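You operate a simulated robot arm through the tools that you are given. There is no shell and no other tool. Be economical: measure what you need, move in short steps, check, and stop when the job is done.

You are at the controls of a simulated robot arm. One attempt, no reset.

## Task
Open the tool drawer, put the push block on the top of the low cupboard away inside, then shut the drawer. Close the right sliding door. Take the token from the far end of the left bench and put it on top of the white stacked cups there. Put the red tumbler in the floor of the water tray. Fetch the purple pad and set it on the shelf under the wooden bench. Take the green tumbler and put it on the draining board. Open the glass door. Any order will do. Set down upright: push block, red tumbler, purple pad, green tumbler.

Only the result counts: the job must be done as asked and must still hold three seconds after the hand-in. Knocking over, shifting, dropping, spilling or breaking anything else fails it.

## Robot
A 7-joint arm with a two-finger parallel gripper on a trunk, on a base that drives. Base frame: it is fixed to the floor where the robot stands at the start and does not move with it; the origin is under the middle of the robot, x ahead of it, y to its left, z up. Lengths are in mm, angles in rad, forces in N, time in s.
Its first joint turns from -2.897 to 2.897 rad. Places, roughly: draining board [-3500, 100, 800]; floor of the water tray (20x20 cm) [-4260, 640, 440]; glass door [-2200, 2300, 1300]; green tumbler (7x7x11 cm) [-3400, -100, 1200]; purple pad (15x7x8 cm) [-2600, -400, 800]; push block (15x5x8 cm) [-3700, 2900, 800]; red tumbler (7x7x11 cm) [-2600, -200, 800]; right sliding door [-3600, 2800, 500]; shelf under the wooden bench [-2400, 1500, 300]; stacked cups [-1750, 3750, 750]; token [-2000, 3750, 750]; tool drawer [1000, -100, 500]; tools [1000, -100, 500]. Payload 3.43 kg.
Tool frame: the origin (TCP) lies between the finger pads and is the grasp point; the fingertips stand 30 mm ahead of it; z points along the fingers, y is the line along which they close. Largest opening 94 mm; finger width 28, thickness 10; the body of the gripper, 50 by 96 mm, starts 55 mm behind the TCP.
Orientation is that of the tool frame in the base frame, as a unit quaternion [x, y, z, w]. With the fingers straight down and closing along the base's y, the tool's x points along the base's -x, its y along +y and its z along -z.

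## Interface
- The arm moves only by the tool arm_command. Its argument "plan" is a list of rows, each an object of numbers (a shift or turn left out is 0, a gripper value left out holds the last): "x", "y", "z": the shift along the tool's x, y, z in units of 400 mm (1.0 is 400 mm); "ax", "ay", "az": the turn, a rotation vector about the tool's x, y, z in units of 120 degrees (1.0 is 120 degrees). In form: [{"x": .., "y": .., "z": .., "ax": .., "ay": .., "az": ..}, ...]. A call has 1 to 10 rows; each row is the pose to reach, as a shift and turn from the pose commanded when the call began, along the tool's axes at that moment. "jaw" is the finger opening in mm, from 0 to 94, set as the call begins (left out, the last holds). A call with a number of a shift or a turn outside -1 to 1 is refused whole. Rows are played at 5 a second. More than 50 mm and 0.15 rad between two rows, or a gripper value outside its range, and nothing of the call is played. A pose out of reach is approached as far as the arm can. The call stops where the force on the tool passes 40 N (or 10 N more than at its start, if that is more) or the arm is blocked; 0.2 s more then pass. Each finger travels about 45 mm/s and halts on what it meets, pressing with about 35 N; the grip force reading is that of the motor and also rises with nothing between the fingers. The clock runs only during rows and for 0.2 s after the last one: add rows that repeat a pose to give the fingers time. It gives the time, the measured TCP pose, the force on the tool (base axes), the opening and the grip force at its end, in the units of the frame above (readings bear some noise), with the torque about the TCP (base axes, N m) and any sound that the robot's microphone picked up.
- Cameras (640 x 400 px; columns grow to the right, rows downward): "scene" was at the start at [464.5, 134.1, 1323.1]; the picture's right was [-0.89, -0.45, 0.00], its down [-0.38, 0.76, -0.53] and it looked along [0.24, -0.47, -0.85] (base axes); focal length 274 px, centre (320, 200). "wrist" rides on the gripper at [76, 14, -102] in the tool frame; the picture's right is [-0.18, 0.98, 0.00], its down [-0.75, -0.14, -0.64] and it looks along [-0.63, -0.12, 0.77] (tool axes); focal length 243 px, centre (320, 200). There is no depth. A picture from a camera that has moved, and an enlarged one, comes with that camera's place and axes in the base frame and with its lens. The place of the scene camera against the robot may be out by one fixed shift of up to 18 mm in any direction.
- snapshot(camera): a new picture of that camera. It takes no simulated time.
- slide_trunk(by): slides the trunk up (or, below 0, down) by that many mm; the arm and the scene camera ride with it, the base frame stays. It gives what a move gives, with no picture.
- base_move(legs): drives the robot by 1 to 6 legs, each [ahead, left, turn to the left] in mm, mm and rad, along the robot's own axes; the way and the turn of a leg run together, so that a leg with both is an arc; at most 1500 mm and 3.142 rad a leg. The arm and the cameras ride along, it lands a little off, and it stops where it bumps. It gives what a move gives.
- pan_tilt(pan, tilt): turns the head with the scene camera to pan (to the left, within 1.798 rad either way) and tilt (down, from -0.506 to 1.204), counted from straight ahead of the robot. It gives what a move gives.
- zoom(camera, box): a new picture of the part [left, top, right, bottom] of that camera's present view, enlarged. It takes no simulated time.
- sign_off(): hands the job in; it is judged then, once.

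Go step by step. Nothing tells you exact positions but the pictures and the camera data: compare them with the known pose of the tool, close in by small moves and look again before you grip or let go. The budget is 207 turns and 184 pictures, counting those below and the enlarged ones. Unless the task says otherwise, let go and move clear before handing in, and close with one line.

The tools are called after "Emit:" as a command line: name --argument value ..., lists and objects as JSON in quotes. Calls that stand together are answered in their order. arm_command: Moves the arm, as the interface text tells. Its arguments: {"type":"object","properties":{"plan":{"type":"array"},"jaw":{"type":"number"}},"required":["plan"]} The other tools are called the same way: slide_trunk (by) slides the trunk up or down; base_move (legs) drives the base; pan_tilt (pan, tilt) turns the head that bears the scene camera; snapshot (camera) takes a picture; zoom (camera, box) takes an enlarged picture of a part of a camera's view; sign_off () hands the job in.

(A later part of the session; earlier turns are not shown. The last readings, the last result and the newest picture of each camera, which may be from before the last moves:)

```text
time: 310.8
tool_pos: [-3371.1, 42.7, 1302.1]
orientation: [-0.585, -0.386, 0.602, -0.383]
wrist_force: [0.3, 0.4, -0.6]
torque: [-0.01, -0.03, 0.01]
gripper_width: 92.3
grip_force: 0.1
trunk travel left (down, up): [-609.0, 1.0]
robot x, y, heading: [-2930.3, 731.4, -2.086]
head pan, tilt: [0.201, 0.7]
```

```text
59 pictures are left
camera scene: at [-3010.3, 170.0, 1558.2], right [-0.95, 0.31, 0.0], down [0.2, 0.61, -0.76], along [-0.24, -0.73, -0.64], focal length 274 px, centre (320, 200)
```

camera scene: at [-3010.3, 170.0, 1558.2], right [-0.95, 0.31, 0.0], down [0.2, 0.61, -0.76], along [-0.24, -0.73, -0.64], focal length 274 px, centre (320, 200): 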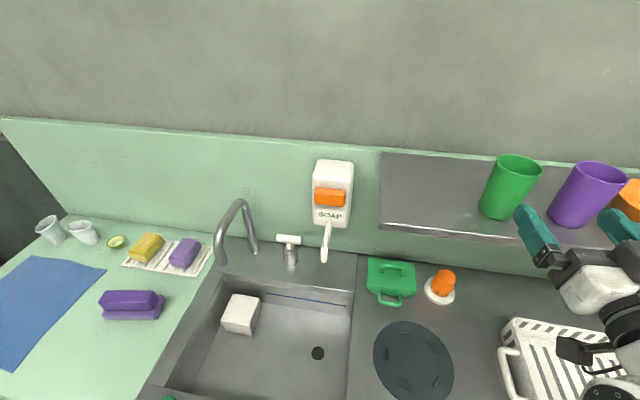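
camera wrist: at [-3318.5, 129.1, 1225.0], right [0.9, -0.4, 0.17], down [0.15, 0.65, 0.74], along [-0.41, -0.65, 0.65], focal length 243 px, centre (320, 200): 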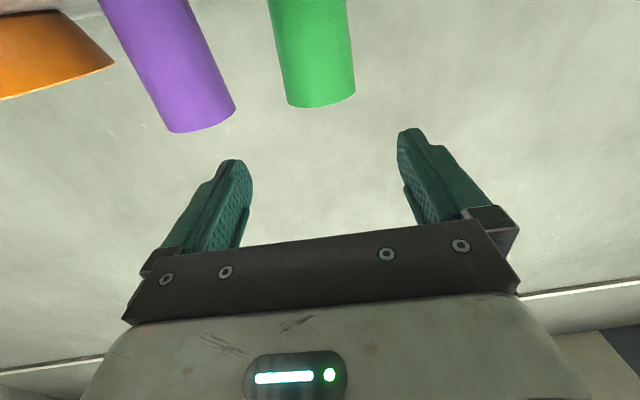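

Both views agree the approach line is right: tumbler centre is 134 mm straight ahead. I lower to z 1240, advance 95 mm and check.

Emit:
arm_command --plan '[{"x": 0.05}, {"x": 0.1}, {"x": 0.155}, {"x": 0.155, "z": 0.08}, {"x": 0.155, "z": 0.16}, {"x": 0.155, "z": 0.24}]'

Emit:
snapshot --camera "wrist"

Emit:
zoom --camera "scene" --box '[440, 130, 640, 290]'

```text
time: 312.2
tool_pos: [-3413.1, -47.3, 1243.4]
orientation: [-0.584, -0.386, 0.603, -0.382]
wrist_force: [0.2, 0.0, 0.1]
torque: [-0.02, -0.03, 0.02]
gripper_width: 91.9
grip_force: 0.0
trunk travel left (down, up): [-609.0, 1.0]
robot x, y, heading: [-2925.3, 729.6, -2.086]
head pan, tilt: [0.201, 0.7]
```

```text
58 pictures are left
camera wrist: at [-3358.8, 39.7, 1165.9], right [0.9, -0.4, 0.17], down [0.15, 0.65, 0.74], along [-0.4, -0.65, 0.65], focal length 243 px, centre (320, 200)
```

wrist: 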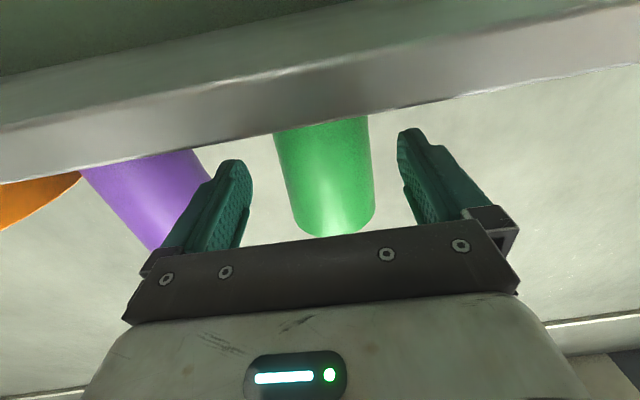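

```text
2.50 times, centred on (540, 210) of scene
camera zoom: at [-3010.3, 170.0, 1558.3], right [-0.95, 0.31, 0.0], down [0.2, 0.61, -0.76], along [-0.24, -0.73, -0.64], focal length 684 px, centre (-230, 175)
```

zoom: 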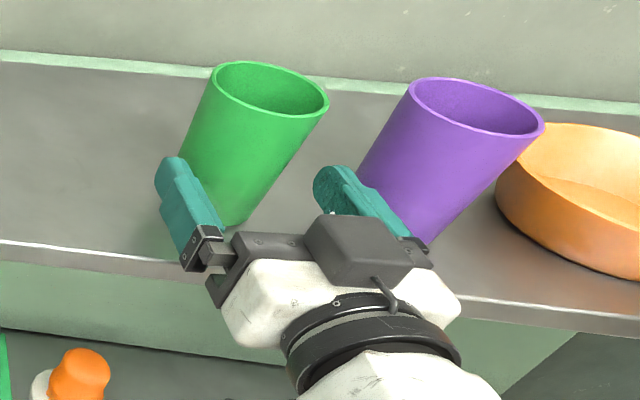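

Centred. I advance the last 38 mm, close, and lift gently.

Emit:
arm_command --plan '[{"z": 0.05}, {"z": 0.095}]'

Emit:
arm_command --plan '[{}, {}, {}]' --jaw 0

Emit:
arm_command --plan '[{"x": -0.01}, {"x": -0.02}, {"x": -0.035}, {"x": -0.05}, {"x": -0.075}, {"x": -0.1}]'

Emit:
zoom --camera "scene" --box '[440, 130, 640, 290]'

```text
time: 312.8
tool_pos: [-3428.0, -81.4, 1243.7]
orientation: [-0.584, -0.386, 0.603, -0.382]
wrist_force: [0.1, 0.2, -0.1]
torque: [-0.01, 0.04, -0.01]
gripper_width: 92.1
grip_force: 0.1
trunk travel left (down, up): [-609.0, 1.0]
robot x, y, heading: [-2931.2, 732.5, -2.084]
head pan, tilt: [0.201, 0.7]
```

```text
time: 313.6
tool_pos: [-3425.6, -81.0, 1244.4]
orientation: [-0.585, -0.386, 0.602, -0.382]
wrist_force: [0.4, 0.1, 0.8]
torque: [-0.01, -0.01, 0.02]
gripper_width: 62.7
grip_force: 35.3
trunk travel left (down, up): [-609.0, 1.0]
robot x, y, heading: [-2927.0, 732.3, -2.083]
head pan, tilt: [0.201, 0.7]
```

```text
time: 315.0
tool_pos: [-3426.5, -82.2, 1282.8]
orientation: [-0.584, -0.386, 0.602, -0.382]
wrist_force: [-0.3, 1.0, -0.8]
torque: [0.03, -0.01, -0.01]
gripper_width: 62.5
grip_force: 35.5
trunk travel left (down, up): [-609.0, 1.0]
robot x, y, heading: [-2926.6, 733.1, -2.078]
head pan, tilt: [0.201, 0.7]
```

```text
2.50 times, centred on (540, 210) of scene
camera zoom: at [-3010.3, 169.9, 1558.2], right [-0.95, 0.31, 0.0], down [0.2, 0.61, -0.76], along [-0.24, -0.73, -0.64], focal length 684 px, centre (-230, 175)
```

zoom: 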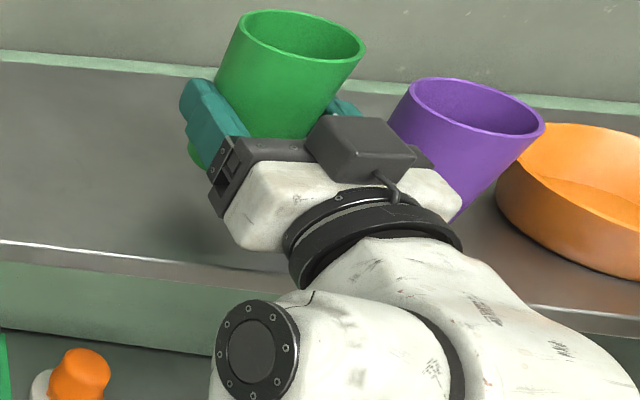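

The green tumbler is held upright. I back it off the shelf, then down toward the free spot left-front of the rack on the draining board, target [-3350,230].

Emit:
arm_command --plan '[{"z": -0.06}, {"z": -0.14}, {"z": -0.22}, {"z": -0.3}, {"z": -0.38}, {"z": -0.45}]'

Emit:
arm_command --plan '[{"x": 0.06, "z": -0.04, "y": -0.015}, {"x": 0.12, "z": -0.08, "y": -0.03}, {"x": 0.18, "z": -0.12, "y": -0.045}, {"x": 0.25, "z": -0.16, "y": -0.06}, {"x": 0.32, "z": -0.2, "y": -0.075}, {"x": 0.39, "z": -0.24, "y": -0.09}, {"x": 0.45, "z": -0.28, "y": -0.105}, {"x": 0.5, "z": -0.32, "y": -0.12}, {"x": 0.5, "z": -0.34, "y": -0.139}]'

Emit:
slide_trunk --by -220

Emit:
snapshot --camera "wrist"

Emit:
snapshot --camera "scene"

```text
time: 316.4
tool_pos: [-3352.2, 78.9, 1271.6]
orientation: [0.594, 0.384, -0.593, 0.384]
wrist_force: [0.0, 0.3, -1.5]
torque: [0.02, 0.0, -0.01]
gripper_width: 62.4
grip_force: 34.7
out of reach, approached as far as the arm can: row 6
trunk travel left (down, up): [-609.0, 1.0]
robot x, y, heading: [-2925.3, 731.3, -2.085]
head pan, tilt: [0.201, 0.7]
```

```text
time: 318.4
tool_pos: [-3354.5, 230.2, 1078.3]
orientation: [-0.584, -0.387, 0.602, -0.383]
wrist_force: [-0.2, -0.2, -1.4]
torque: [0.0, 0.02, -0.04]
gripper_width: 62.2
grip_force: 35.0
trunk travel left (down, up): [-609.0, 1.0]
robot x, y, heading: [-2926.5, 729.6, -2.084]
head pan, tilt: [0.201, 0.7]
```

```text
time: 320.7
tool_pos: [-3354.9, 228.1, 859.6]
orientation: [-0.584, -0.387, 0.602, -0.383]
wrist_force: [0.3, 0.7, -1.2]
torque: [0.01, 0.0, 0.03]
gripper_width: 62.1
grip_force: 35.0
trunk travel left (down, up): [-389.0, 221.0]
robot x, y, heading: [-2927.4, 736.3, -2.083]
head pan, tilt: [0.201, 0.7]
```

```text
55 pictures are left
camera wrist: at [-3301.6, 315.4, 781.2], right [0.9, -0.4, 0.17], down [0.15, 0.65, 0.74], along [-0.41, -0.65, 0.65], focal length 243 px, centre (320, 200)
```

wrist: 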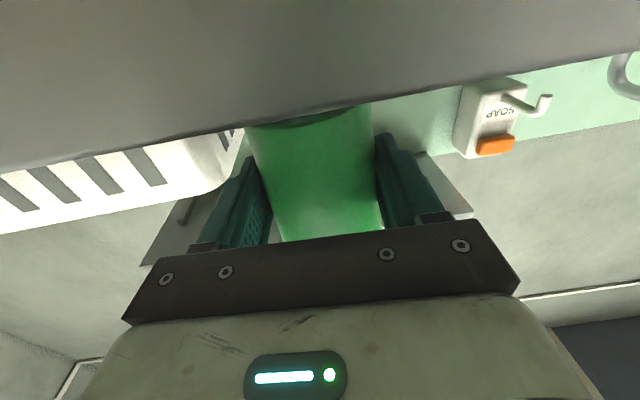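

```text
54 pictures are left
camera scene: at [-3010.2, 170.1, 1338.4], right [-0.95, 0.31, 0.0], down [0.2, 0.61, -0.76], along [-0.24, -0.73, -0.64], focal length 274 px, centre (320, 200)
```

scene: 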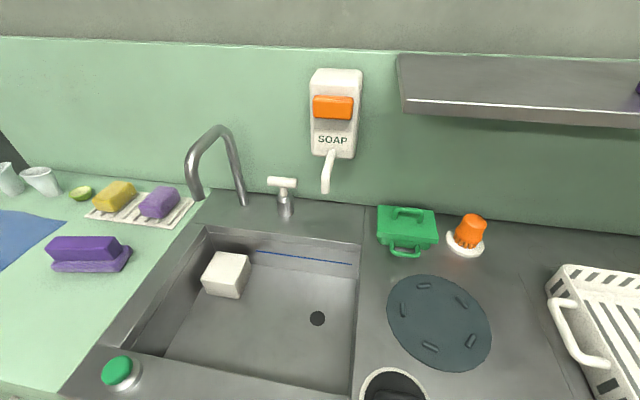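

Camera sits in front of the counter edge, as planned. I turn the head to watch the placement.

Emit:
pan_tilt --pan -0.3 --tilt 1.1

Emit:
snapshot --camera "scene"

```text
time: 321.6
tool_pos: [-3354.5, 227.3, 859.2]
orientation: [-0.584, -0.387, 0.602, -0.383]
wrist_force: [-1.0, 0.0, -0.9]
torque: [0.01, 0.02, 0.0]
gripper_width: 61.9
grip_force: 35.4
trunk travel left (down, up): [-389.0, 221.0]
robot x, y, heading: [-2926.6, 728.7, -2.084]
head pan, tilt: [-0.3, 1.1]
```

```text
53 pictures are left
camera scene: at [-3030.0, 207.5, 1308.4], right [-0.69, 0.73, 0.0], down [0.65, 0.61, -0.45], along [-0.33, -0.31, -0.89], focal length 274 px, centre (320, 200)
```

scene: 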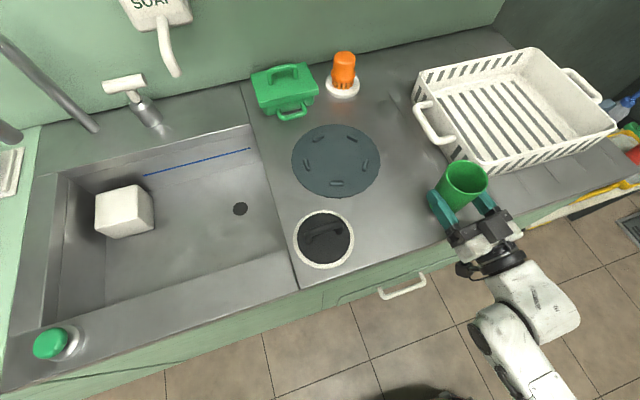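

Position is good: clear of rack, disc and cap. I descend in small steps until contact.

Emit:
arm_command --plan '[{"x": 0.012}, {"x": 0.024}, {"x": 0.036}, {"x": 0.048}, {"x": 0.058}, {"x": 0.066}, {"x": 0.074}, {"x": 0.082}, {"x": 0.09}, {"x": 0.098}]'

Emit:
zoom --camera "scene" --box '[380, 120, 580, 300]'

```text
time: 323.8
tool_pos: [-3354.9, 229.2, 826.7]
orientation: [-0.579, -0.386, 0.607, -0.384]
wrist_force: [5.8, 6.9, 10.6]
torque: [0.8, -0.34, -0.16]
gripper_width: 59.9
grip_force: 34.8
trunk travel left (down, up): [-389.0, 221.0]
robot x, y, heading: [-2927.1, 729.6, -2.086]
head pan, tilt: [-0.3, 1.1]
stopped in row 10: the force on the tool passed its limit at 43 N (the readings are from after the stop); the commanded pose is now the measured one
```

```text
2.22 times, centred on (480, 210) of scene
camera zoom: at [-3029.6, 208.2, 1308.1], right [-0.69, 0.73, 0.0], down [0.65, 0.61, -0.45], along [-0.33, -0.31, -0.89], focal length 608 px, centre (-36, 178)
```

zoom: 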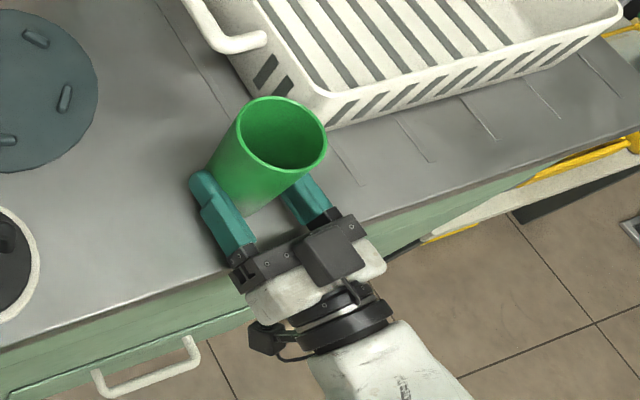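

The tumbler is seated on the board. I open and withdraw straight back.

Emit:
arm_command --plan '[{}, {}, {}]' --jaw 80

Emit:
arm_command --plan '[{"z": -0.04}, {"z": -0.1}, {"z": -0.17}, {"z": -0.25}, {"z": -0.32}]'

Emit:
zoom --camera "scene" --box '[380, 120, 580, 300]'

```text
time: 324.6
tool_pos: [-3355.5, 228.0, 826.8]
orientation: [-0.58, -0.386, 0.605, -0.384]
wrist_force: [4.9, 9.2, 18.1]
torque: [1.23, -0.47, -0.11]
gripper_width: 80.0
grip_force: 0.1
trunk travel left (down, up): [-389.0, 221.0]
robot x, y, heading: [-2930.4, 728.9, -2.084]
head pan, tilt: [-0.3, 1.1]
```

```text
time: 325.8
tool_pos: [-3304.1, 337.6, 821.2]
orientation: [-0.578, -0.386, 0.606, -0.386]
wrist_force: [-0.2, 1.1, -0.1]
torque: [0.0, 0.0, -0.01]
gripper_width: 80.1
grip_force: 0.0
trunk travel left (down, up): [-389.0, 221.0]
robot x, y, heading: [-2928.6, 729.6, -2.085]
head pan, tilt: [-0.3, 1.1]
```

```text
2.22 times, centred on (480, 210) of scene
camera zoom: at [-3032.4, 204.1, 1307.4], right [-0.69, 0.73, 0.0], down [0.65, 0.61, -0.45], along [-0.33, -0.31, -0.89], focal length 608 px, centre (-36, 178)
```

zoom: 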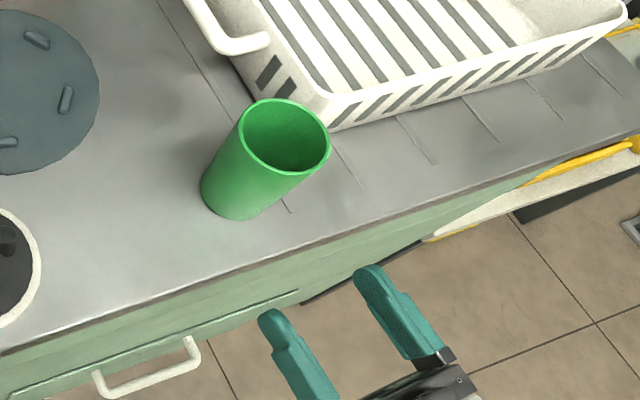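

The green tumbler stands upright on the draining board. Next the purple pad: I bring the tool back to pointing down with a quarter-turn yaw, and drive left to it.

Emit:
slide_trunk --by 100

Emit:
arm_command --plan '[{"ay": 0.07}, {"ay": 0.14}, {"ay": 0.21}, {"ay": 0.28}, {"ay": 0.35}, {"ay": 0.42}, {"ay": 0.49}, {"ay": 0.56}, {"ay": 0.63}, {"ay": 0.7}]'

Emit:
arm_command --plan '[{"ay": 0.05}, {"ay": 0.05, "az": 0.06}, {"ay": 0.05, "az": 0.12}, {"ay": 0.05, "az": 0.18}, {"ay": 0.05, "az": 0.24}, {"ay": 0.05, "az": 0.3}, {"ay": 0.05, "az": 0.36}]'

Emit:
base_move --legs '[[0, 790, 0.02]]'

Emit:
pan_tilt --pan 0.0 --tilt 0.95

Emit:
snapshot --camera "scene"

```text
time: 327.1
tool_pos: [-3303.5, 342.8, 920.9]
orientation: [-0.581, -0.385, 0.606, -0.383]
wrist_force: [0.2, -0.4, 0.4]
torque: [0.03, 0.0, 0.0]
gripper_width: 80.3
grip_force: 0.1
trunk travel left (down, up): [-489.0, 121.0]
robot x, y, heading: [-2929.8, 732.0, -2.089]
head pan, tilt: [-0.3, 1.1]
```

```text
time: 329.3
tool_pos: [-3302.6, 343.7, 920.3]
orientation: [0.839, 0.541, -0.061, 0.025]
wrist_force: [-0.4, -1.5, 0.3]
torque: [0.13, 0.04, -0.01]
gripper_width: 80.1
grip_force: 0.0
out of reach, approached as far as the arm can: row 3, 4, 5
trunk travel left (down, up): [-489.0, 121.0]
robot x, y, heading: [-2926.2, 732.3, -2.081]
head pan, tilt: [-0.3, 1.1]
```

```text
time: 330.9
tool_pos: [-3288.4, 383.3, 853.8]
orientation: [0.979, 0.202, -0.01, 0.03]
wrist_force: [-0.1, 0.0, 0.0]
torque: [-0.03, -0.01, -0.01]
gripper_width: 80.1
grip_force: 0.0
out of reach, approached as far as the arm can: row 1, 2, 3, 4, 5, 6, 7
trunk travel left (down, up): [-489.0, 121.0]
robot x, y, heading: [-2928.9, 731.0, -2.088]
head pan, tilt: [-0.3, 1.1]
```

```text
time: 335.1
tool_pos: [-2587.6, -4.8, 854.3]
orientation: [0.976, 0.214, -0.01, 0.03]
wrist_force: [0.0, -0.1, 0.2]
torque: [-0.01, -0.02, -0.01]
gripper_width: 80.0
grip_force: 0.0
trunk travel left (down, up): [-489.0, 121.0]
robot x, y, heading: [-2235.9, 348.0, -2.061]
head pan, tilt: [-0.3, 1.1]
```

```text
time: 335.9
tool_pos: [-2587.7, -4.6, 855.1]
orientation: [0.976, 0.214, -0.01, 0.029]
wrist_force: [0.7, 0.8, -0.4]
torque: [-0.01, -0.03, 0.0]
gripper_width: 80.2
grip_force: 0.1
trunk travel left (down, up): [-489.0, 121.0]
robot x, y, heading: [-2232.8, 354.9, -2.06]
head pan, tilt: [0.0, 0.949]
```

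```text
50 pictures are left
camera scene: at [-2314.1, -194.0, 1418.5], right [-0.88, 0.47, 0.0], down [0.38, 0.72, -0.58], along [-0.27, -0.51, -0.81], focal length 274 px, centre (320, 200)
```

scene: 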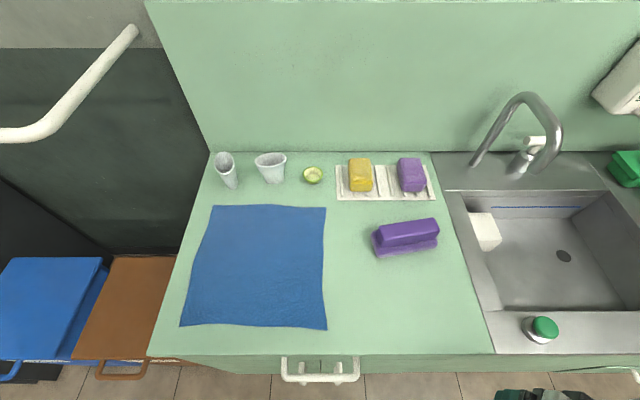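

The pad lies at about [-2626,-354], long axis near 162°. I raise the trunk, and move over it while yawing the fingers across its short side.

Emit:
slide_trunk --by 105

Emit:
arm_command --plan '[{"x": -0.05, "y": 0.084, "az": 0.04, "ax": 0.003}, {"x": -0.1, "y": 0.167, "az": 0.08, "ax": 0.007}, {"x": -0.15, "y": 0.251, "az": 0.12, "ax": 0.01}, {"x": -0.2, "y": 0.335, "az": 0.16, "ax": 0.013}, {"x": -0.25, "y": 0.418, "az": 0.2, "ax": 0.017}, {"x": -0.3, "y": 0.502, "az": 0.24, "ax": 0.02}, {"x": -0.35, "y": 0.586, "az": 0.28, "ax": 0.023}, {"x": -0.4, "y": 0.67, "az": 0.32, "ax": 0.027}, {"x": -0.451, "y": 0.753, "az": 0.357, "ax": 0.03}]' --jaw 94

Emit:
snapshot --camera "wrist"

```text
time: 337.3
tool_pos: [-2588.0, -5.0, 959.8]
orientation: [0.976, 0.215, -0.01, 0.03]
wrist_force: [-0.1, 0.5, 0.4]
torque: [0.01, -0.01, 0.03]
gripper_width: 80.0
grip_force: 0.1
trunk travel left (down, up): [-594.0, 16.0]
robot x, y, heading: [-2234.7, 352.3, -2.058]
head pan, tilt: [0.0, 0.949]
```

```text
time: 339.3
tool_pos: [-2489.8, 25.8, 944.5]
orientation: [0.989, -0.12, -0.026, 0.083]
wrist_force: [-0.6, 0.1, -0.4]
torque: [0.03, -0.03, -0.02]
gripper_width: 93.9
grip_force: 0.0
out of reach, approached as far as the arm can: row 1, 2, 3, 4, 5, 6, 7, 8, 9
trunk travel left (down, up): [-594.0, 16.0]
robot x, y, heading: [-2236.0, 354.4, -2.059]
head pan, tilt: [0.0, 0.949]
```

```text
49 pictures are left
camera wrist: at [-2411.8, 9.5, 1047.0], right [-0.41, -0.9, 0.17], down [-0.65, 0.42, 0.63], along [-0.64, 0.14, -0.76], focal length 243 px, centre (320, 200)
```

wrist: 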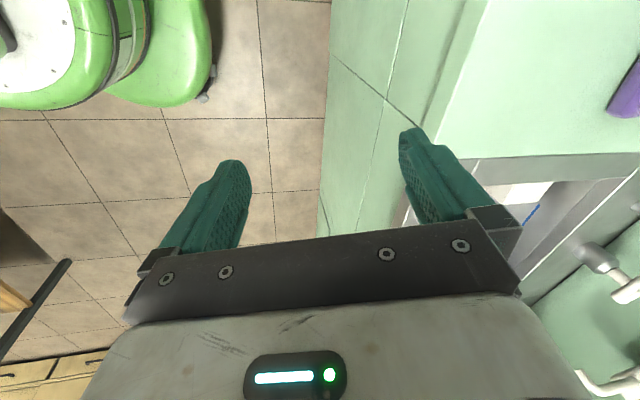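

The yaw in that direction runs into a joint limit. I'll turn the other way: first undo, checking the response.

Emit:
arm_command --plan '[{"az": -0.07}, {"az": -0.14}, {"az": -0.21}, {"az": -0.28}, {"az": -0.35}, {"az": -0.42}, {"az": -0.49}]'

```text
time: 340.9
tool_pos: [-2482.2, 21.4, 926.1]
orientation: [0.92, 0.383, -0.063, 0.059]
wrist_force: [-1.0, 1.2, 0.2]
torque: [-0.04, 0.01, 0.01]
gripper_width: 94.0
grip_force: 0.1
trunk travel left (down, up): [-594.0, 16.0]
robot x, y, heading: [-2236.7, 350.0, -2.065]
head pan, tilt: [0.0, 0.949]
```

Commanding works again; the trouble was being too close in. I straighten the tool and extend outward over the counter, then yaw.

Emit:
arm_command --plan '[{"x": -0.0875, "y": 0.036, "ax": 0.004, "ay": 0.01}, {"x": -0.175, "y": 0.072, "ax": 0.008, "ay": 0.02}, {"x": -0.2625, "y": 0.108, "ax": 0.012, "ay": 0.03}, {"x": -0.35, "y": 0.144, "ax": 0.016, "ay": 0.04}, {"x": -0.4375, "y": 0.18, "ax": 0.02, "ay": 0.05}, {"x": -0.525, "y": 0.217, "ax": 0.024, "ay": 0.06}, {"x": -0.6125, "y": 0.253, "ax": 0.027, "ay": 0.07}, {"x": -0.7, "y": 0.289, "ax": 0.029, "ay": 0.077}]'

Emit:
arm_command --plan '[{"az": 0.07}, {"az": 0.14}, {"az": 0.21}, {"az": 0.28}, {"az": 0.35}, {"az": 0.42}, {"az": 0.49}, {"az": 0.525}]'

Emit:
snapshot --camera "wrist"

```text
time: 342.7
tool_pos: [-2655.6, -151.6, 944.4]
orientation: [0.914, 0.404, 0.002, 0.035]
wrist_force: [-0.9, -0.4, -0.5]
torque: [-0.01, -0.01, 0.01]
gripper_width: 94.2
grip_force: 0.1
out of reach, approached as far as the arm can: row 3, 4, 5, 6, 7, 8
trunk travel left (down, up): [-594.0, 16.0]
robot x, y, heading: [-2236.6, 350.4, -2.064]
head pan, tilt: [0.0, 0.949]
```

```text
time: 344.5
tool_pos: [-2572.1, 57.7, 912.5]
orientation: [0.991, -0.098, 0.0, 0.094]
wrist_force: [-0.3, -0.6, 0.0]
torque: [-0.01, 0.03, 0.0]
gripper_width: 94.3
grip_force: 0.1
out of reach, approached as far as the arm can: row 1, 2, 3, 4, 5, 6, 7, 8
trunk travel left (down, up): [-594.0, 16.0]
robot x, y, heading: [-2237.7, 350.9, -2.056]
head pan, tilt: [0.0, 0.949]
```

```text
48 pictures are left
camera wrist: at [-2497.6, 47.5, 1017.4], right [-0.37, -0.91, 0.18], down [-0.7, 0.4, 0.59], along [-0.61, 0.09, -0.79], focal length 243 px, centre (320, 200)
```

wrist: 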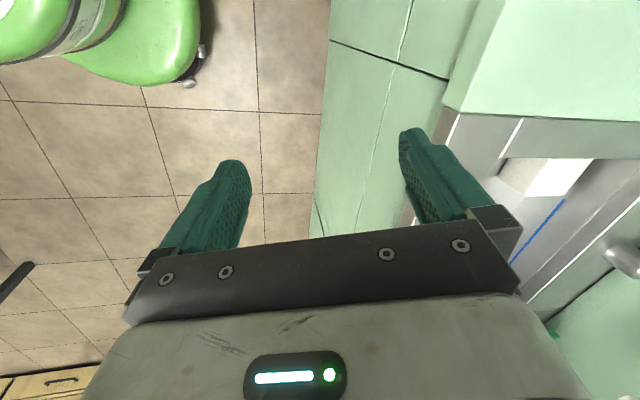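

That yaw direction is at the joint's end, so I turn the other way (counter-clockwise) all the way.

Emit:
arm_command --plan '[{"az": -0.07}, {"az": -0.14}, {"az": -0.21}, {"az": -0.28}, {"az": -0.35}, {"az": -0.42}, {"az": -0.49}, {"az": -0.56}, {"az": -0.63}, {"az": -0.7}]'

Emit:
arm_command --plan '[{"az": -0.07}, {"az": -0.14}, {"az": -0.21}, {"az": -0.28}, {"az": -0.35}, {"az": -0.42}, {"az": -0.49}, {"az": -0.56}, {"az": -0.63}, {"az": -0.7}]'

```text
time: 346.7
tool_pos: [-2576.4, 59.7, 904.5]
orientation: [0.801, 0.591, -0.064, 0.069]
wrist_force: [0.4, -0.5, 0.2]
torque: [0.0, -0.01, -0.03]
gripper_width: 93.9
grip_force: 0.1
trunk travel left (down, up): [-594.0, 16.0]
robot x, y, heading: [-2232.8, 348.6, -2.059]
head pan, tilt: [0.0, 0.949]
```

```text
time: 348.9
tool_pos: [-2576.4, 59.1, 905.7]
orientation: [0.199, 0.976, -0.093, 0.009]
wrist_force: [0.3, 0.3, 0.6]
torque: [-0.01, -0.01, 0.0]
gripper_width: 93.8
grip_force: 0.0
trunk travel left (down, up): [-594.0, 16.0]
robot x, y, heading: [-2233.0, 349.8, -2.056]
head pan, tilt: [0.0, 0.949]
```

Now I extend over the pad with the corrected attitude.

Emit:
arm_command --plan '[{"x": -0.029, "y": -0.1, "ax": -0.009, "ay": 0.002, "az": -0.004}, {"x": -0.058, "y": -0.2, "ax": -0.017, "ay": 0.004, "az": -0.008}, {"x": -0.087, "y": -0.3, "ax": -0.026, "ay": 0.007, "az": -0.013}, {"x": -0.116, "y": -0.4, "ax": -0.035, "ay": 0.009, "az": -0.017}, {"x": -0.146, "y": -0.5, "ax": -0.043, "ay": 0.011, "az": -0.021}, {"x": -0.175, "y": -0.6, "ax": -0.052, "ay": 0.013, "az": -0.025}, {"x": -0.204, "y": -0.7, "ax": -0.061, "ay": 0.016, "az": -0.029}, {"x": -0.233, "y": -0.8, "ax": -0.069, "ay": 0.018, "az": -0.034}, {"x": -0.262, "y": -0.9, "ax": -0.078, "ay": 0.02, "az": -0.038}, {"x": -0.291, "y": -0.999, "ax": -0.087, "ay": 0.022, "az": -0.042}]'

Emit:
snapshot --camera "wrist"

```text
time: 351.1
tool_pos: [-2627.9, -347.5, 981.6]
orientation: [0.16, 0.987, 0.002, 0.001]
wrist_force: [0.9, -1.2, 0.1]
torque: [0.06, 0.02, 0.04]
gripper_width: 93.8
grip_force: 0.1
trunk travel left (down, up): [-594.0, 16.0]
robot x, y, heading: [-2235.9, 350.5, -2.065]
head pan, tilt: [0.0, 0.949]
```

```text
47 pictures are left
camera wrist: at [-2695.8, -310.9, 1084.1], right [0.48, 0.87, 0.0], down [0.67, -0.37, 0.64], along [0.56, -0.31, -0.77], focal length 243 px, centre (320, 200)
```

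wrist: 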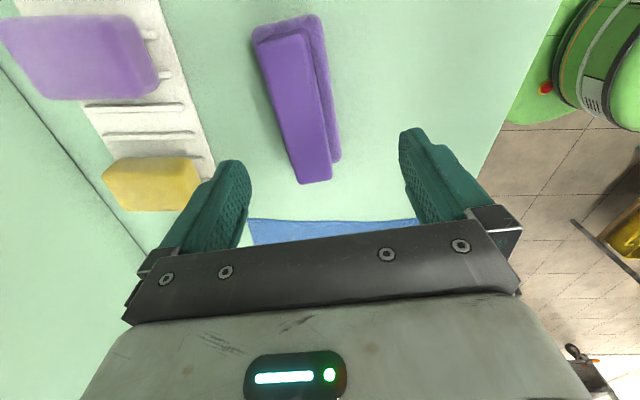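

The pad is seen clearly beneath. I align (21 mm), descend to TCP z 862 and grip its upper block.

Emit:
arm_command --plan '[{"x": -0.012, "y": -0.0525}, {"x": -0.012, "y": -0.0525, "z": 0.1}, {"x": -0.012, "y": -0.0525, "z": 0.2}, {"x": -0.012, "y": -0.0525, "z": 0.26}, {"x": -0.012, "y": -0.0525, "z": 0.3}]'

Emit:
snapshot --camera "wrist"

```text
time: 352.3
tool_pos: [-2629.5, -368.5, 862.5]
orientation: [0.158, 0.987, 0.0, 0.0]
wrist_force: [-0.3, -0.2, 0.5]
torque: [0.03, 0.0, 0.02]
gripper_width: 94.1
grip_force: 0.2
trunk travel left (down, up): [-594.0, 16.0]
robot x, y, heading: [-2234.9, 350.5, -2.061]
head pan, tilt: [0.0, 0.949]
```

```text
46 pictures are left
camera wrist: at [-2696.7, -331.2, 964.9], right [0.48, 0.88, 0.0], down [0.67, -0.37, 0.64], along [0.56, -0.31, -0.77], focal length 243 px, centre (320, 200)
```

wrist: 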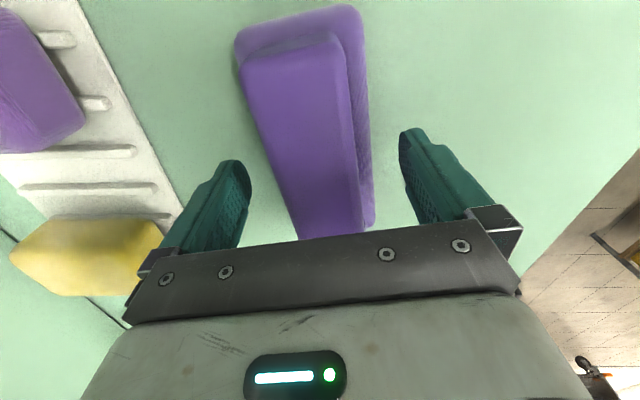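

The pad lies between the fingers. I lower 14 mm more, close, and lift slightly.

Emit:
arm_command --plan '[{"z": 0.018}, {"z": 0.035}]'

Emit:
arm_command --plan '[{}, {}, {}, {}, {}]' --jaw 0

Emit:
arm_command --plan '[{"z": -0.015}, {"z": -0.03}, {"z": -0.05}, {"z": -0.08}, {"z": -0.11}, {"z": -0.15}]'

Emit:
snapshot --camera "wrist"

```text
time: 352.9
tool_pos: [-2629.4, -368.1, 848.2]
orientation: [0.158, 0.987, 0.001, 0.001]
wrist_force: [-0.1, 0.0, -0.4]
torque: [0.0, -0.03, 0.02]
gripper_width: 93.9
grip_force: 0.2
trunk travel left (down, up): [-594.0, 16.0]
robot x, y, heading: [-2234.1, 350.9, -2.06]
head pan, tilt: [0.0, 0.949]
```

```text
time: 354.1
tool_pos: [-2629.4, -368.6, 847.5]
orientation: [0.158, 0.987, 0.001, 0.002]
wrist_force: [0.4, -0.5, -0.1]
torque: [0.01, 0.0, 0.0]
gripper_width: 65.4
grip_force: 35.3
trunk travel left (down, up): [-594.0, 16.0]
robot x, y, heading: [-2238.1, 353.7, -2.057]
head pan, tilt: [0.0, 0.949]
```

```text
time: 355.5
tool_pos: [-2629.4, -368.6, 908.1]
orientation: [0.158, 0.987, 0.0, 0.0]
wrist_force: [0.0, 0.2, -2.1]
torque: [-0.01, -0.03, 0.03]
gripper_width: 65.3
grip_force: 35.1
trunk travel left (down, up): [-594.0, 16.0]
robot x, y, heading: [-2234.8, 349.5, -2.064]
head pan, tilt: [0.0, 0.949]
```

```text
45 pictures are left
camera wrist: at [-2696.9, -330.7, 1011.1], right [0.48, 0.88, 0.0], down [0.67, -0.37, 0.64], along [0.56, -0.31, -0.77], focal length 243 px, centre (320, 200)
```

wrist: 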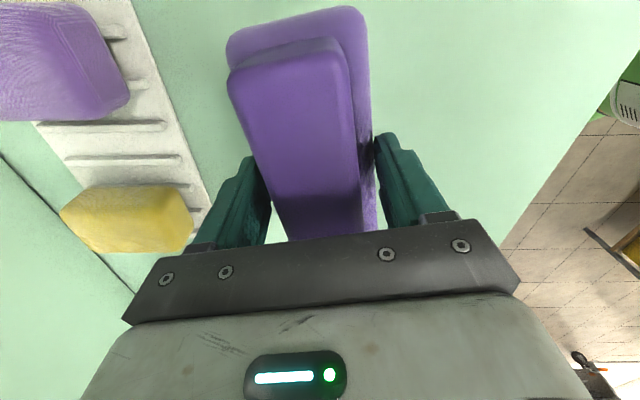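

The pad is held firmly. I retract over the aisle, turn around to face the wooden bench and look under it.

Emit:
arm_command --plan '[{"y": 0.08, "z": -0.02}, {"y": 0.17, "z": -0.03}, {"y": 0.26, "z": -0.03}, {"y": 0.36, "z": -0.03}, {"y": 0.46, "z": -0.03}, {"y": 0.56, "z": -0.03}, {"y": 0.64, "z": -0.03}, {"y": 0.7, "z": -0.03}]'

Emit:
base_move --legs '[[0, 0, -1.57], [0, 0, -1.57], [0, 550, 0]]'

Emit:
pan_tilt --pan 0.0 --tilt 0.75

Emit:
snapshot --camera "scene"

```text
time: 357.3
tool_pos: [-2539.9, -101.5, 920.5]
orientation: [0.158, 0.987, -0.001, 0.001]
wrist_force: [-0.1, -1.0, -1.9]
torque: [-0.01, -0.02, 0.01]
gripper_width: 65.2
grip_force: 35.1
trunk travel left (down, up): [-594.0, 16.0]
robot x, y, heading: [-2236.0, 354.3, -2.056]
head pan, tilt: [0.0, 0.949]
```

```text
time: 368.1
tool_pos: [-2388.2, 1061.5, 920.1]
orientation: [0.985, -0.172, 0.0, 0.0]
wrist_force: [-0.4, -0.2, -1.8]
torque: [-0.01, -0.01, 0.0]
gripper_width: 65.3
grip_force: 35.2
trunk travel left (down, up): [-594.0, 16.0]
robot x, y, heading: [-2705.0, 616.7, 1.046]
head pan, tilt: [0.0, 0.949]
```

```text
time: 368.9
tool_pos: [-2387.1, 1061.9, 920.7]
orientation: [0.985, -0.173, -0.001, 0.0]
wrist_force: [-0.5, -0.3, -1.4]
torque: [0.0, 0.01, -0.02]
gripper_width: 65.3
grip_force: 35.1
trunk travel left (down, up): [-594.0, 16.0]
robot x, y, heading: [-2705.6, 616.1, 1.053]
head pan, tilt: [0.0, 0.75]
```

```text
44 pictures are left
camera scene: at [-2623.7, 1171.7, 1539.0], right [0.87, -0.5, 0.0], down [-0.34, -0.59, -0.73], along [0.36, 0.63, -0.68], focal length 274 px, centre (320, 200)
```

scene: 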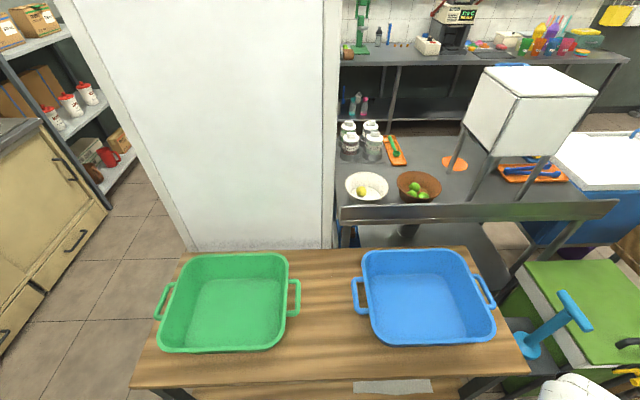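

The bench top carries two basins; I must see beneath. I turn to stand along the aisle (bench on my right), lower the trunk and look right.

Emit:
base_move --legs '[[-60, 0, 0], [0, 0, 1.59], [-400, 0, 0]]'

Emit:
slide_trunk --by -400

Emit:
pan_tilt --pan -1.5 --tilt 0.55

Emit:
snapshot --camera "scene"

```text
time: 375.8
tool_pos: [-2830.9, 678.9, 921.1]
orientation: [0.81, 0.587, 0.0, 0.002]
wrist_force: [-0.3, 0.5, -0.2]
torque: [-0.01, -0.02, 0.02]
gripper_width: 65.1
grip_force: 35.0
trunk travel left (down, up): [-594.0, 16.0]
robot x, y, heading: [-2377.5, 372.3, 2.648]
head pan, tilt: [0.0, 0.75]
```

```text
time: 379.7
tool_pos: [-2830.8, 679.5, 521.0]
orientation: [0.809, 0.588, 0.0, 0.001]
wrist_force: [0.9, -0.5, -1.0]
torque: [0.0, 0.02, 0.03]
gripper_width: 65.3
grip_force: 35.0
trunk travel left (down, up): [-194.0, 416.0]
robot x, y, heading: [-2379.7, 379.2, 2.662]
head pan, tilt: [0.0, 0.75]
```

```text
time: 381.3
tool_pos: [-2830.7, 679.7, 520.0]
orientation: [0.809, 0.587, 0.0, 0.0]
wrist_force: [0.2, -0.6, -1.1]
torque: [0.02, -0.02, -0.03]
gripper_width: 65.4
grip_force: 34.4
trunk travel left (down, up): [-194.0, 416.0]
robot x, y, heading: [-2377.4, 375.6, 2.657]
head pan, tilt: [-1.499, 0.55]
```

```text
43 pictures are left
camera scene: at [-2831.5, 492.5, 1156.4], right [0.92, -0.4, 0.0], down [-0.21, -0.48, -0.85], along [0.34, 0.78, -0.52], focal length 274 px, centre (320, 200)
```

scene: 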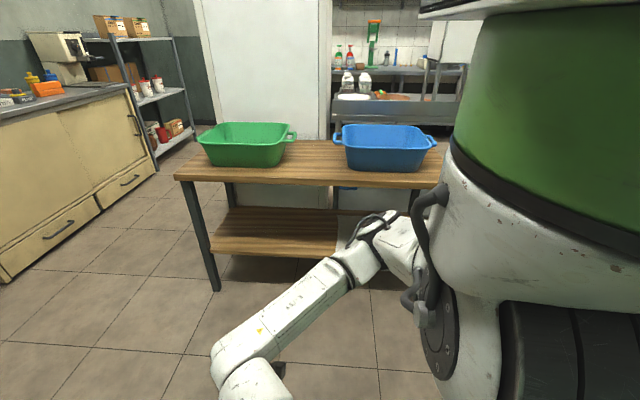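

Under the bench the shelf (z≈275) has a free left half; bench underside ~640. I zoom to check what lies on the shelf.

Emit:
zoom --camera "scene" --box '[170, 130, 450, 300]'

```text
2.29 times, centred on (310, 215) of scene
camera zoom: at [-2831.5, 492.5, 1156.4], right [0.92, -0.4, 0.0], down [-0.21, -0.48, -0.85], along [0.34, 0.78, -0.52], focal length 625 px, centre (343, 166)
```

zoom: 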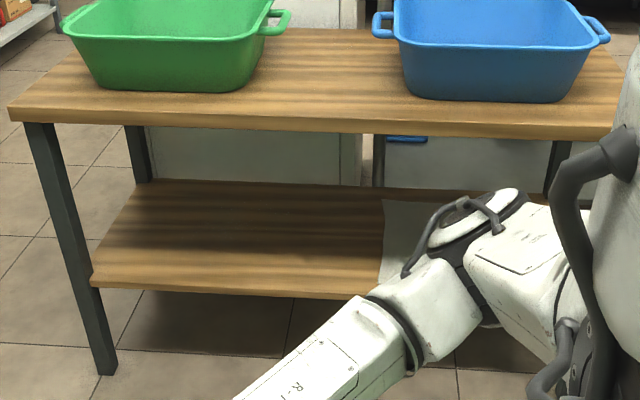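

The left half of the shelf is clear (z≈300). I drive alongside it, then swing the arm with the pad to the right, staying short of the bench edge.

Emit:
base_move --legs '[[720, 0, -0.01], [0, -120, 0]]'

Emit:
arm_command --plan '[{"x": 0.0815, "y": 0.06, "az": 0.042}, {"x": 0.163, "y": 0.121, "az": 0.084}, {"x": 0.2445, "y": 0.181, "az": 0.126}, {"x": 0.326, "y": 0.242, "az": 0.168}, {"x": 0.4075, "y": 0.302, "az": 0.21}, {"x": 0.489, "y": 0.362, "az": 0.252}, {"x": 0.5705, "y": 0.423, "az": 0.294}, {"x": 0.652, "y": 0.483, "az": 0.336}, {"x": 0.7335, "y": 0.544, "az": 0.378}, {"x": 0.815, "y": 0.604, "az": 0.42}]'

Emit:
arm_command --plan '[{"x": 0.066, "y": 0.029, "az": 0.042}, {"x": 0.132, "y": 0.058, "az": 0.084}, {"x": 0.198, "y": 0.087, "az": 0.125}, {"x": 0.264, "y": 0.116, "az": 0.167}, {"x": 0.33, "y": 0.145, "az": 0.209}, {"x": 0.396, "y": 0.174, "az": 0.251}, {"x": 0.462, "y": 0.203, "az": 0.293}, {"x": 0.528, "y": 0.232, "az": 0.334}, {"x": 0.594, "y": 0.261, "az": 0.376}, {"x": 0.66, "y": 0.29, "az": 0.418}]'

Emit:
snapshot --camera "wrist"

```text
time: 386.0
tool_pos: [-3397.3, 1131.3, 521.5]
orientation: [0.814, 0.581, 0.0, 0.0]
wrist_force: [-0.7, 0.8, -1.8]
torque: [-0.01, -0.02, 0.01]
gripper_width: 65.1
grip_force: 34.6
trunk travel left (down, up): [-194.0, 416.0]
robot x, y, heading: [-2949.5, 819.9, 2.636]
head pan, tilt: [-1.499, 0.55]
```

```text
time: 388.2
tool_pos: [-3064.4, 1360.7, 521.5]
orientation: [0.984, 0.18, 0.0, 0.001]
wrist_force: [-0.3, -0.4, -1.4]
torque: [0.01, -0.05, 0.0]
gripper_width: 65.1
grip_force: 34.8
trunk travel left (down, up): [-194.0, 416.0]
robot x, y, heading: [-2949.3, 818.1, 2.635]
head pan, tilt: [-1.499, 0.55]
```

```text
time: 390.4
tool_pos: [-2775.7, 1345.1, 518.2]
orientation: [0.967, -0.255, 0.0, 0.001]
wrist_force: [0.8, -0.6, -0.8]
torque: [-0.01, -0.02, 0.01]
gripper_width: 65.2
grip_force: 35.2
trunk travel left (down, up): [-194.0, 416.0]
robot x, y, heading: [-2950.3, 819.2, 2.635]
head pan, tilt: [-1.499, 0.55]
```

```text
41 pictures are left
camera wrist: at [-2717.2, 1296.5, 621.9], right [-0.64, -0.76, 0.0], down [-0.59, 0.49, 0.64], along [-0.49, 0.41, -0.77], focal length 243 px, centre (320, 200)
```

wrist: 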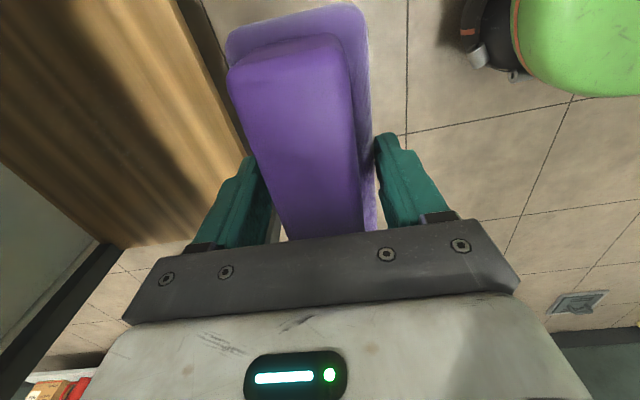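

I see the shelf's front edge at v≈−18. I lower with the trunk so the pad's underside is just above shelf height, and look.

Emit:
slide_trunk --by -132

Emit:
snapshot --camera "wrist"

Emit:
pan_tilt --pan -0.9 --tilt 0.75

Emit:
snapshot --camera "scene"

```text
time: 392.0
tool_pos: [-2777.1, 1346.1, 386.2]
orientation: [0.967, -0.254, 0.0, 0.001]
wrist_force: [-0.1, -0.3, -1.6]
torque: [0.02, -0.01, 0.01]
gripper_width: 65.3
grip_force: 35.1
trunk travel left (down, up): [-62.0, 548.0]
robot x, y, heading: [-2949.5, 819.7, 2.637]
head pan, tilt: [-1.499, 0.55]
```

```text
40 pictures are left
camera wrist: at [-2717.1, 1296.3, 490.0], right [-0.64, -0.76, 0.0], down [-0.59, 0.49, 0.64], along [-0.49, 0.41, -0.77], focal length 243 px, centre (320, 200)
```

wrist: 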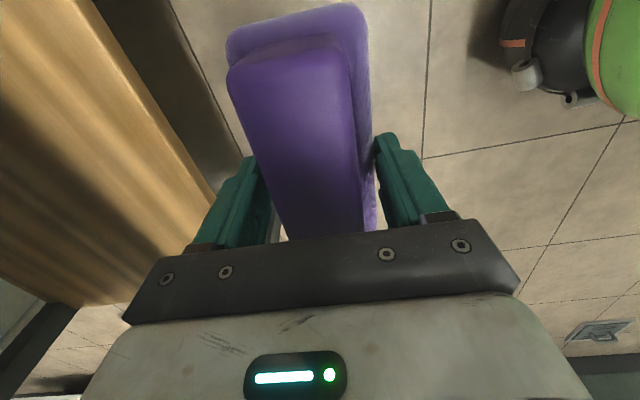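

```text
time: 393.0
tool_pos: [-2776.1, 1346.0, 386.7]
orientation: [0.967, -0.256, 0.0, 0.001]
wrist_force: [-0.4, -0.5, -1.7]
torque: [0.02, -0.03, 0.0]
gripper_width: 65.0
grip_force: 34.8
trunk travel left (down, up): [-62.0, 548.0]
robot x, y, heading: [-2948.8, 820.8, 2.636]
head pan, tilt: [-0.901, 0.75]
```

```text
39 pictures are left
camera scene: at [-3452.8, 944.6, 1007.2], right [0.99, 0.17, 0.0], down [0.11, -0.67, -0.73], along [-0.12, 0.72, -0.68], focal length 274 px, centre (320, 200)
```

scene: 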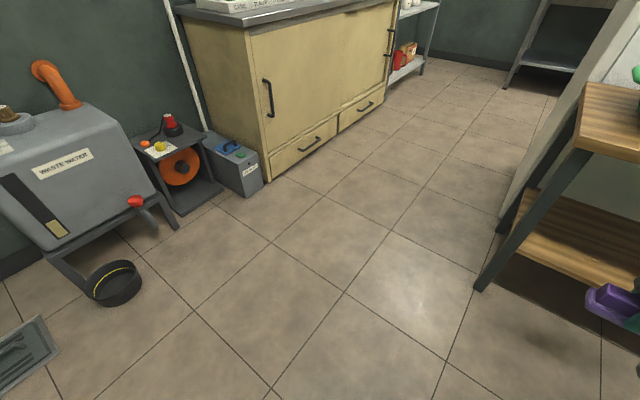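

Shelf top z≈285, edge v≈−13. Pad underside is at ~315. I slide it in 190 mm with a slight lowering.

Emit:
arm_command --plan '[{"z": 0.02}, {"z": 0.03, "y": -0.06}, {"z": 0.03, "y": -0.12}, {"z": 0.03, "y": -0.18}, {"z": 0.03, "y": -0.24}, {"z": 0.03, "y": -0.3}, {"z": 0.03, "y": -0.36}, {"z": 0.03, "y": -0.42}, {"z": 0.03, "y": -0.475}]'

Emit:
pan_tilt --pan -1.4 --tilt 0.75

Emit:
snapshot --camera "scene"

Emit:
snapshot --camera "wrist"

```text
time: 395.0
tool_pos: [-2761.4, 1425.7, 401.6]
orientation: [0.967, -0.254, 0.001, 0.001]
wrist_force: [0.5, 0.6, -0.5]
torque: [-0.02, 0.03, 0.0]
gripper_width: 65.3
grip_force: 34.8
out of reach, approached as far as the arm can: row 4, 5, 6, 7, 8, 9
trunk travel left (down, up): [-62.0, 548.0]
robot x, y, heading: [-2948.5, 818.5, 2.641]
head pan, tilt: [-0.901, 0.75]
```

```text
time: 395.9
tool_pos: [-2760.7, 1425.5, 402.1]
orientation: [0.967, -0.255, 0.002, 0.0]
wrist_force: [-0.3, 0.5, -1.5]
torque: [0.02, 0.02, 0.06]
gripper_width: 65.3
grip_force: 35.4
trunk travel left (down, up): [-62.0, 548.0]
robot x, y, heading: [-2951.0, 819.0, 2.64]
head pan, tilt: [-1.4, 0.75]
```

```text
38 pictures are left
camera scene: at [-3412.1, 941.3, 1007.1], right [0.95, -0.32, 0.0], down [-0.22, -0.65, -0.73], along [0.24, 0.69, -0.68], focal length 274 px, centre (320, 200)
```

scene: 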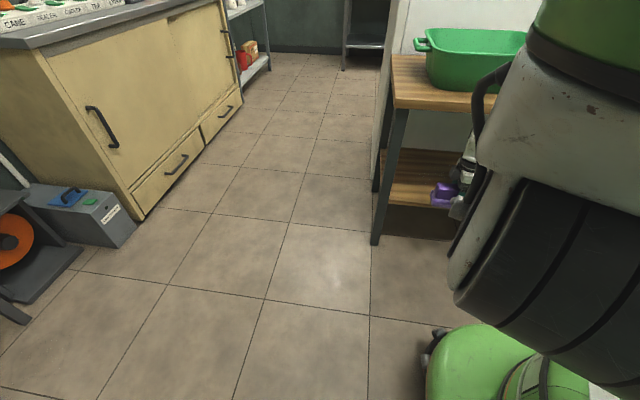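

```text
37 pictures are left
camera wrist: at [-2702.0, 1375.9, 505.5], right [-0.64, -0.76, 0.0], down [-0.59, 0.49, 0.64], along [-0.49, 0.41, -0.77], focal length 243 px, centre (320, 200)
```

wrist: 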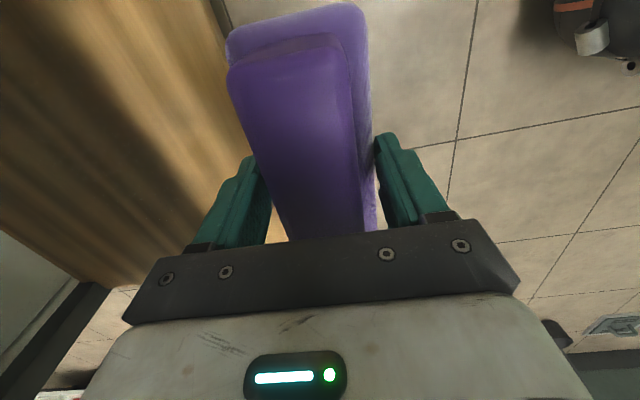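

The arm is at its low reach limit, so I carry the pad in by moving the base 110 mm to the right.

Emit:
base_move --legs '[[0, -112, 0]]'

Emit:
snapshot --camera "wrist"

Emit:
zoom --camera "scene" --box '[340, 20, 520, 260]'

```text
time: 397.1
tool_pos: [-2710.9, 1515.2, 392.0]
orientation: [0.966, -0.258, -0.006, 0.008]
wrist_force: [0.4, 0.1, -0.9]
torque: [0.03, 0.0, -0.02]
gripper_width: 65.2
grip_force: 35.1
trunk travel left (down, up): [-62.0, 548.0]
robot x, y, heading: [-2895.6, 913.9, 2.638]
head pan, tilt: [-1.4, 0.75]
```

```text
36 pictures are left
camera wrist: at [-2652.1, 1466.3, 494.1], right [-0.65, -0.76, 0.02], down [-0.57, 0.51, 0.64], along [-0.5, 0.41, -0.77], focal length 243 px, centre (320, 200)
```

wrist: 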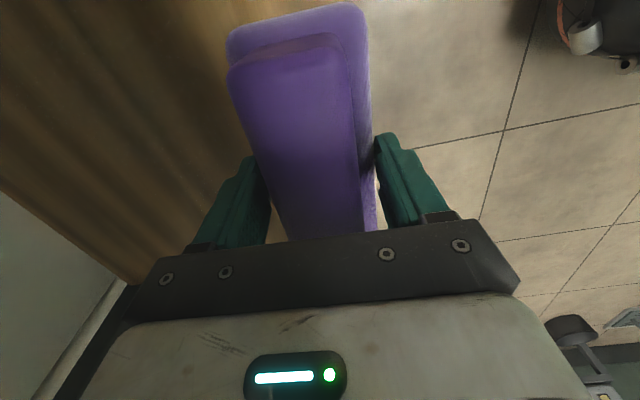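

```text
1.67 times, centred on (430, 140) of scene
camera zoom: at [-3359.1, 1038.2, 1006.5], right [0.95, -0.32, 0.0], down [-0.22, -0.65, -0.73], along [0.24, 0.69, -0.68], focal length 456 px, centre (137, 300)
```

zoom: 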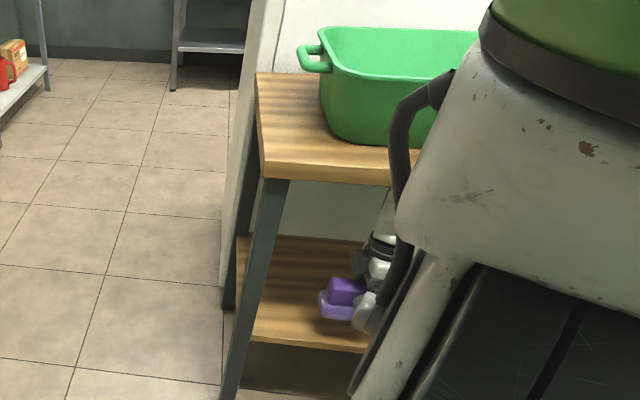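

The pad is over the shelf's front strip; I go 35 mm further in, then lower with the trunk in small amounts.

Emit:
base_move --legs '[[0, -35, 0]]'

Emit:
slide_trunk --by -22

Emit:
snapshot --camera "wrist"

```text
time: 398.0
tool_pos: [-2701.6, 1535.3, 378.2]
orientation: [0.965, -0.263, -0.011, 0.018]
wrist_force: [0.5, -0.1, -1.2]
torque: [0.01, -0.01, -0.02]
gripper_width: 65.3
grip_force: 34.9
trunk travel left (down, up): [-62.0, 548.0]
robot x, y, heading: [-2879.2, 950.6, 2.64]
head pan, tilt: [-1.4, 0.75]
```

```text
time: 398.7
tool_pos: [-2701.9, 1536.9, 356.1]
orientation: [0.965, -0.262, -0.012, 0.018]
wrist_force: [0.6, 1.1, -1.7]
torque: [-0.01, -0.02, -0.01]
gripper_width: 65.1
grip_force: 34.7
trunk travel left (down, up): [-40.0, 570.0]
robot x, y, heading: [-2876.1, 952.0, 2.64]
head pan, tilt: [-1.4, 0.75]
```

```text
34 pictures are left
camera wrist: at [-2640.0, 1487.5, 459.1], right [-0.66, -0.75, 0.04], down [-0.56, 0.52, 0.65], along [-0.51, 0.4, -0.76], focal length 243 px, centre (320, 200)
```

wrist: 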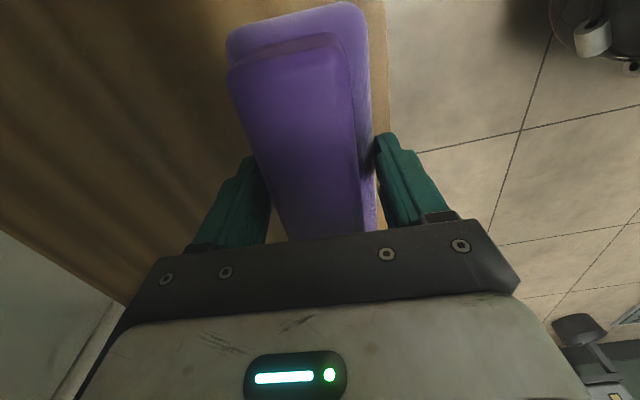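

The shelf edge now shows outside the pad, so it is fully over the shelf. I lower further in small steps watching force.

Emit:
slide_trunk --by -8

Emit:
slide_trunk --by -6

Emit:
slide_trunk --by -5

```text
time: 399.2
tool_pos: [-2702.0, 1534.6, 348.1]
orientation: [0.965, -0.262, -0.011, 0.018]
wrist_force: [-0.1, 0.7, -1.5]
torque: [0.0, 0.02, -0.01]
gripper_width: 65.2
grip_force: 35.3
trunk travel left (down, up): [-32.0, 578.0]
robot x, y, heading: [-2882.2, 948.7, 2.64]
head pan, tilt: [-1.4, 0.75]
```

```text
time: 399.8
tool_pos: [-2701.9, 1535.8, 341.7]
orientation: [0.965, -0.263, -0.012, 0.017]
wrist_force: [0.0, 0.1, -0.9]
torque: [0.02, -0.04, -0.01]
gripper_width: 65.2
grip_force: 35.6
trunk travel left (down, up): [-26.0, 584.0]
robot x, y, heading: [-2881.6, 945.1, 2.644]
head pan, tilt: [-1.4, 0.75]
```

```text
time: 400.3
tool_pos: [-2702.0, 1536.2, 337.0]
orientation: [0.965, -0.262, -0.011, 0.018]
wrist_force: [0.5, -0.5, -1.3]
torque: [-0.01, -0.03, -0.02]
gripper_width: 65.3
grip_force: 35.2
trunk travel left (down, up): [-21.0, 589.0]
robot x, y, heading: [-2883.3, 949.2, 2.646]
head pan, tilt: [-1.4, 0.75]
```

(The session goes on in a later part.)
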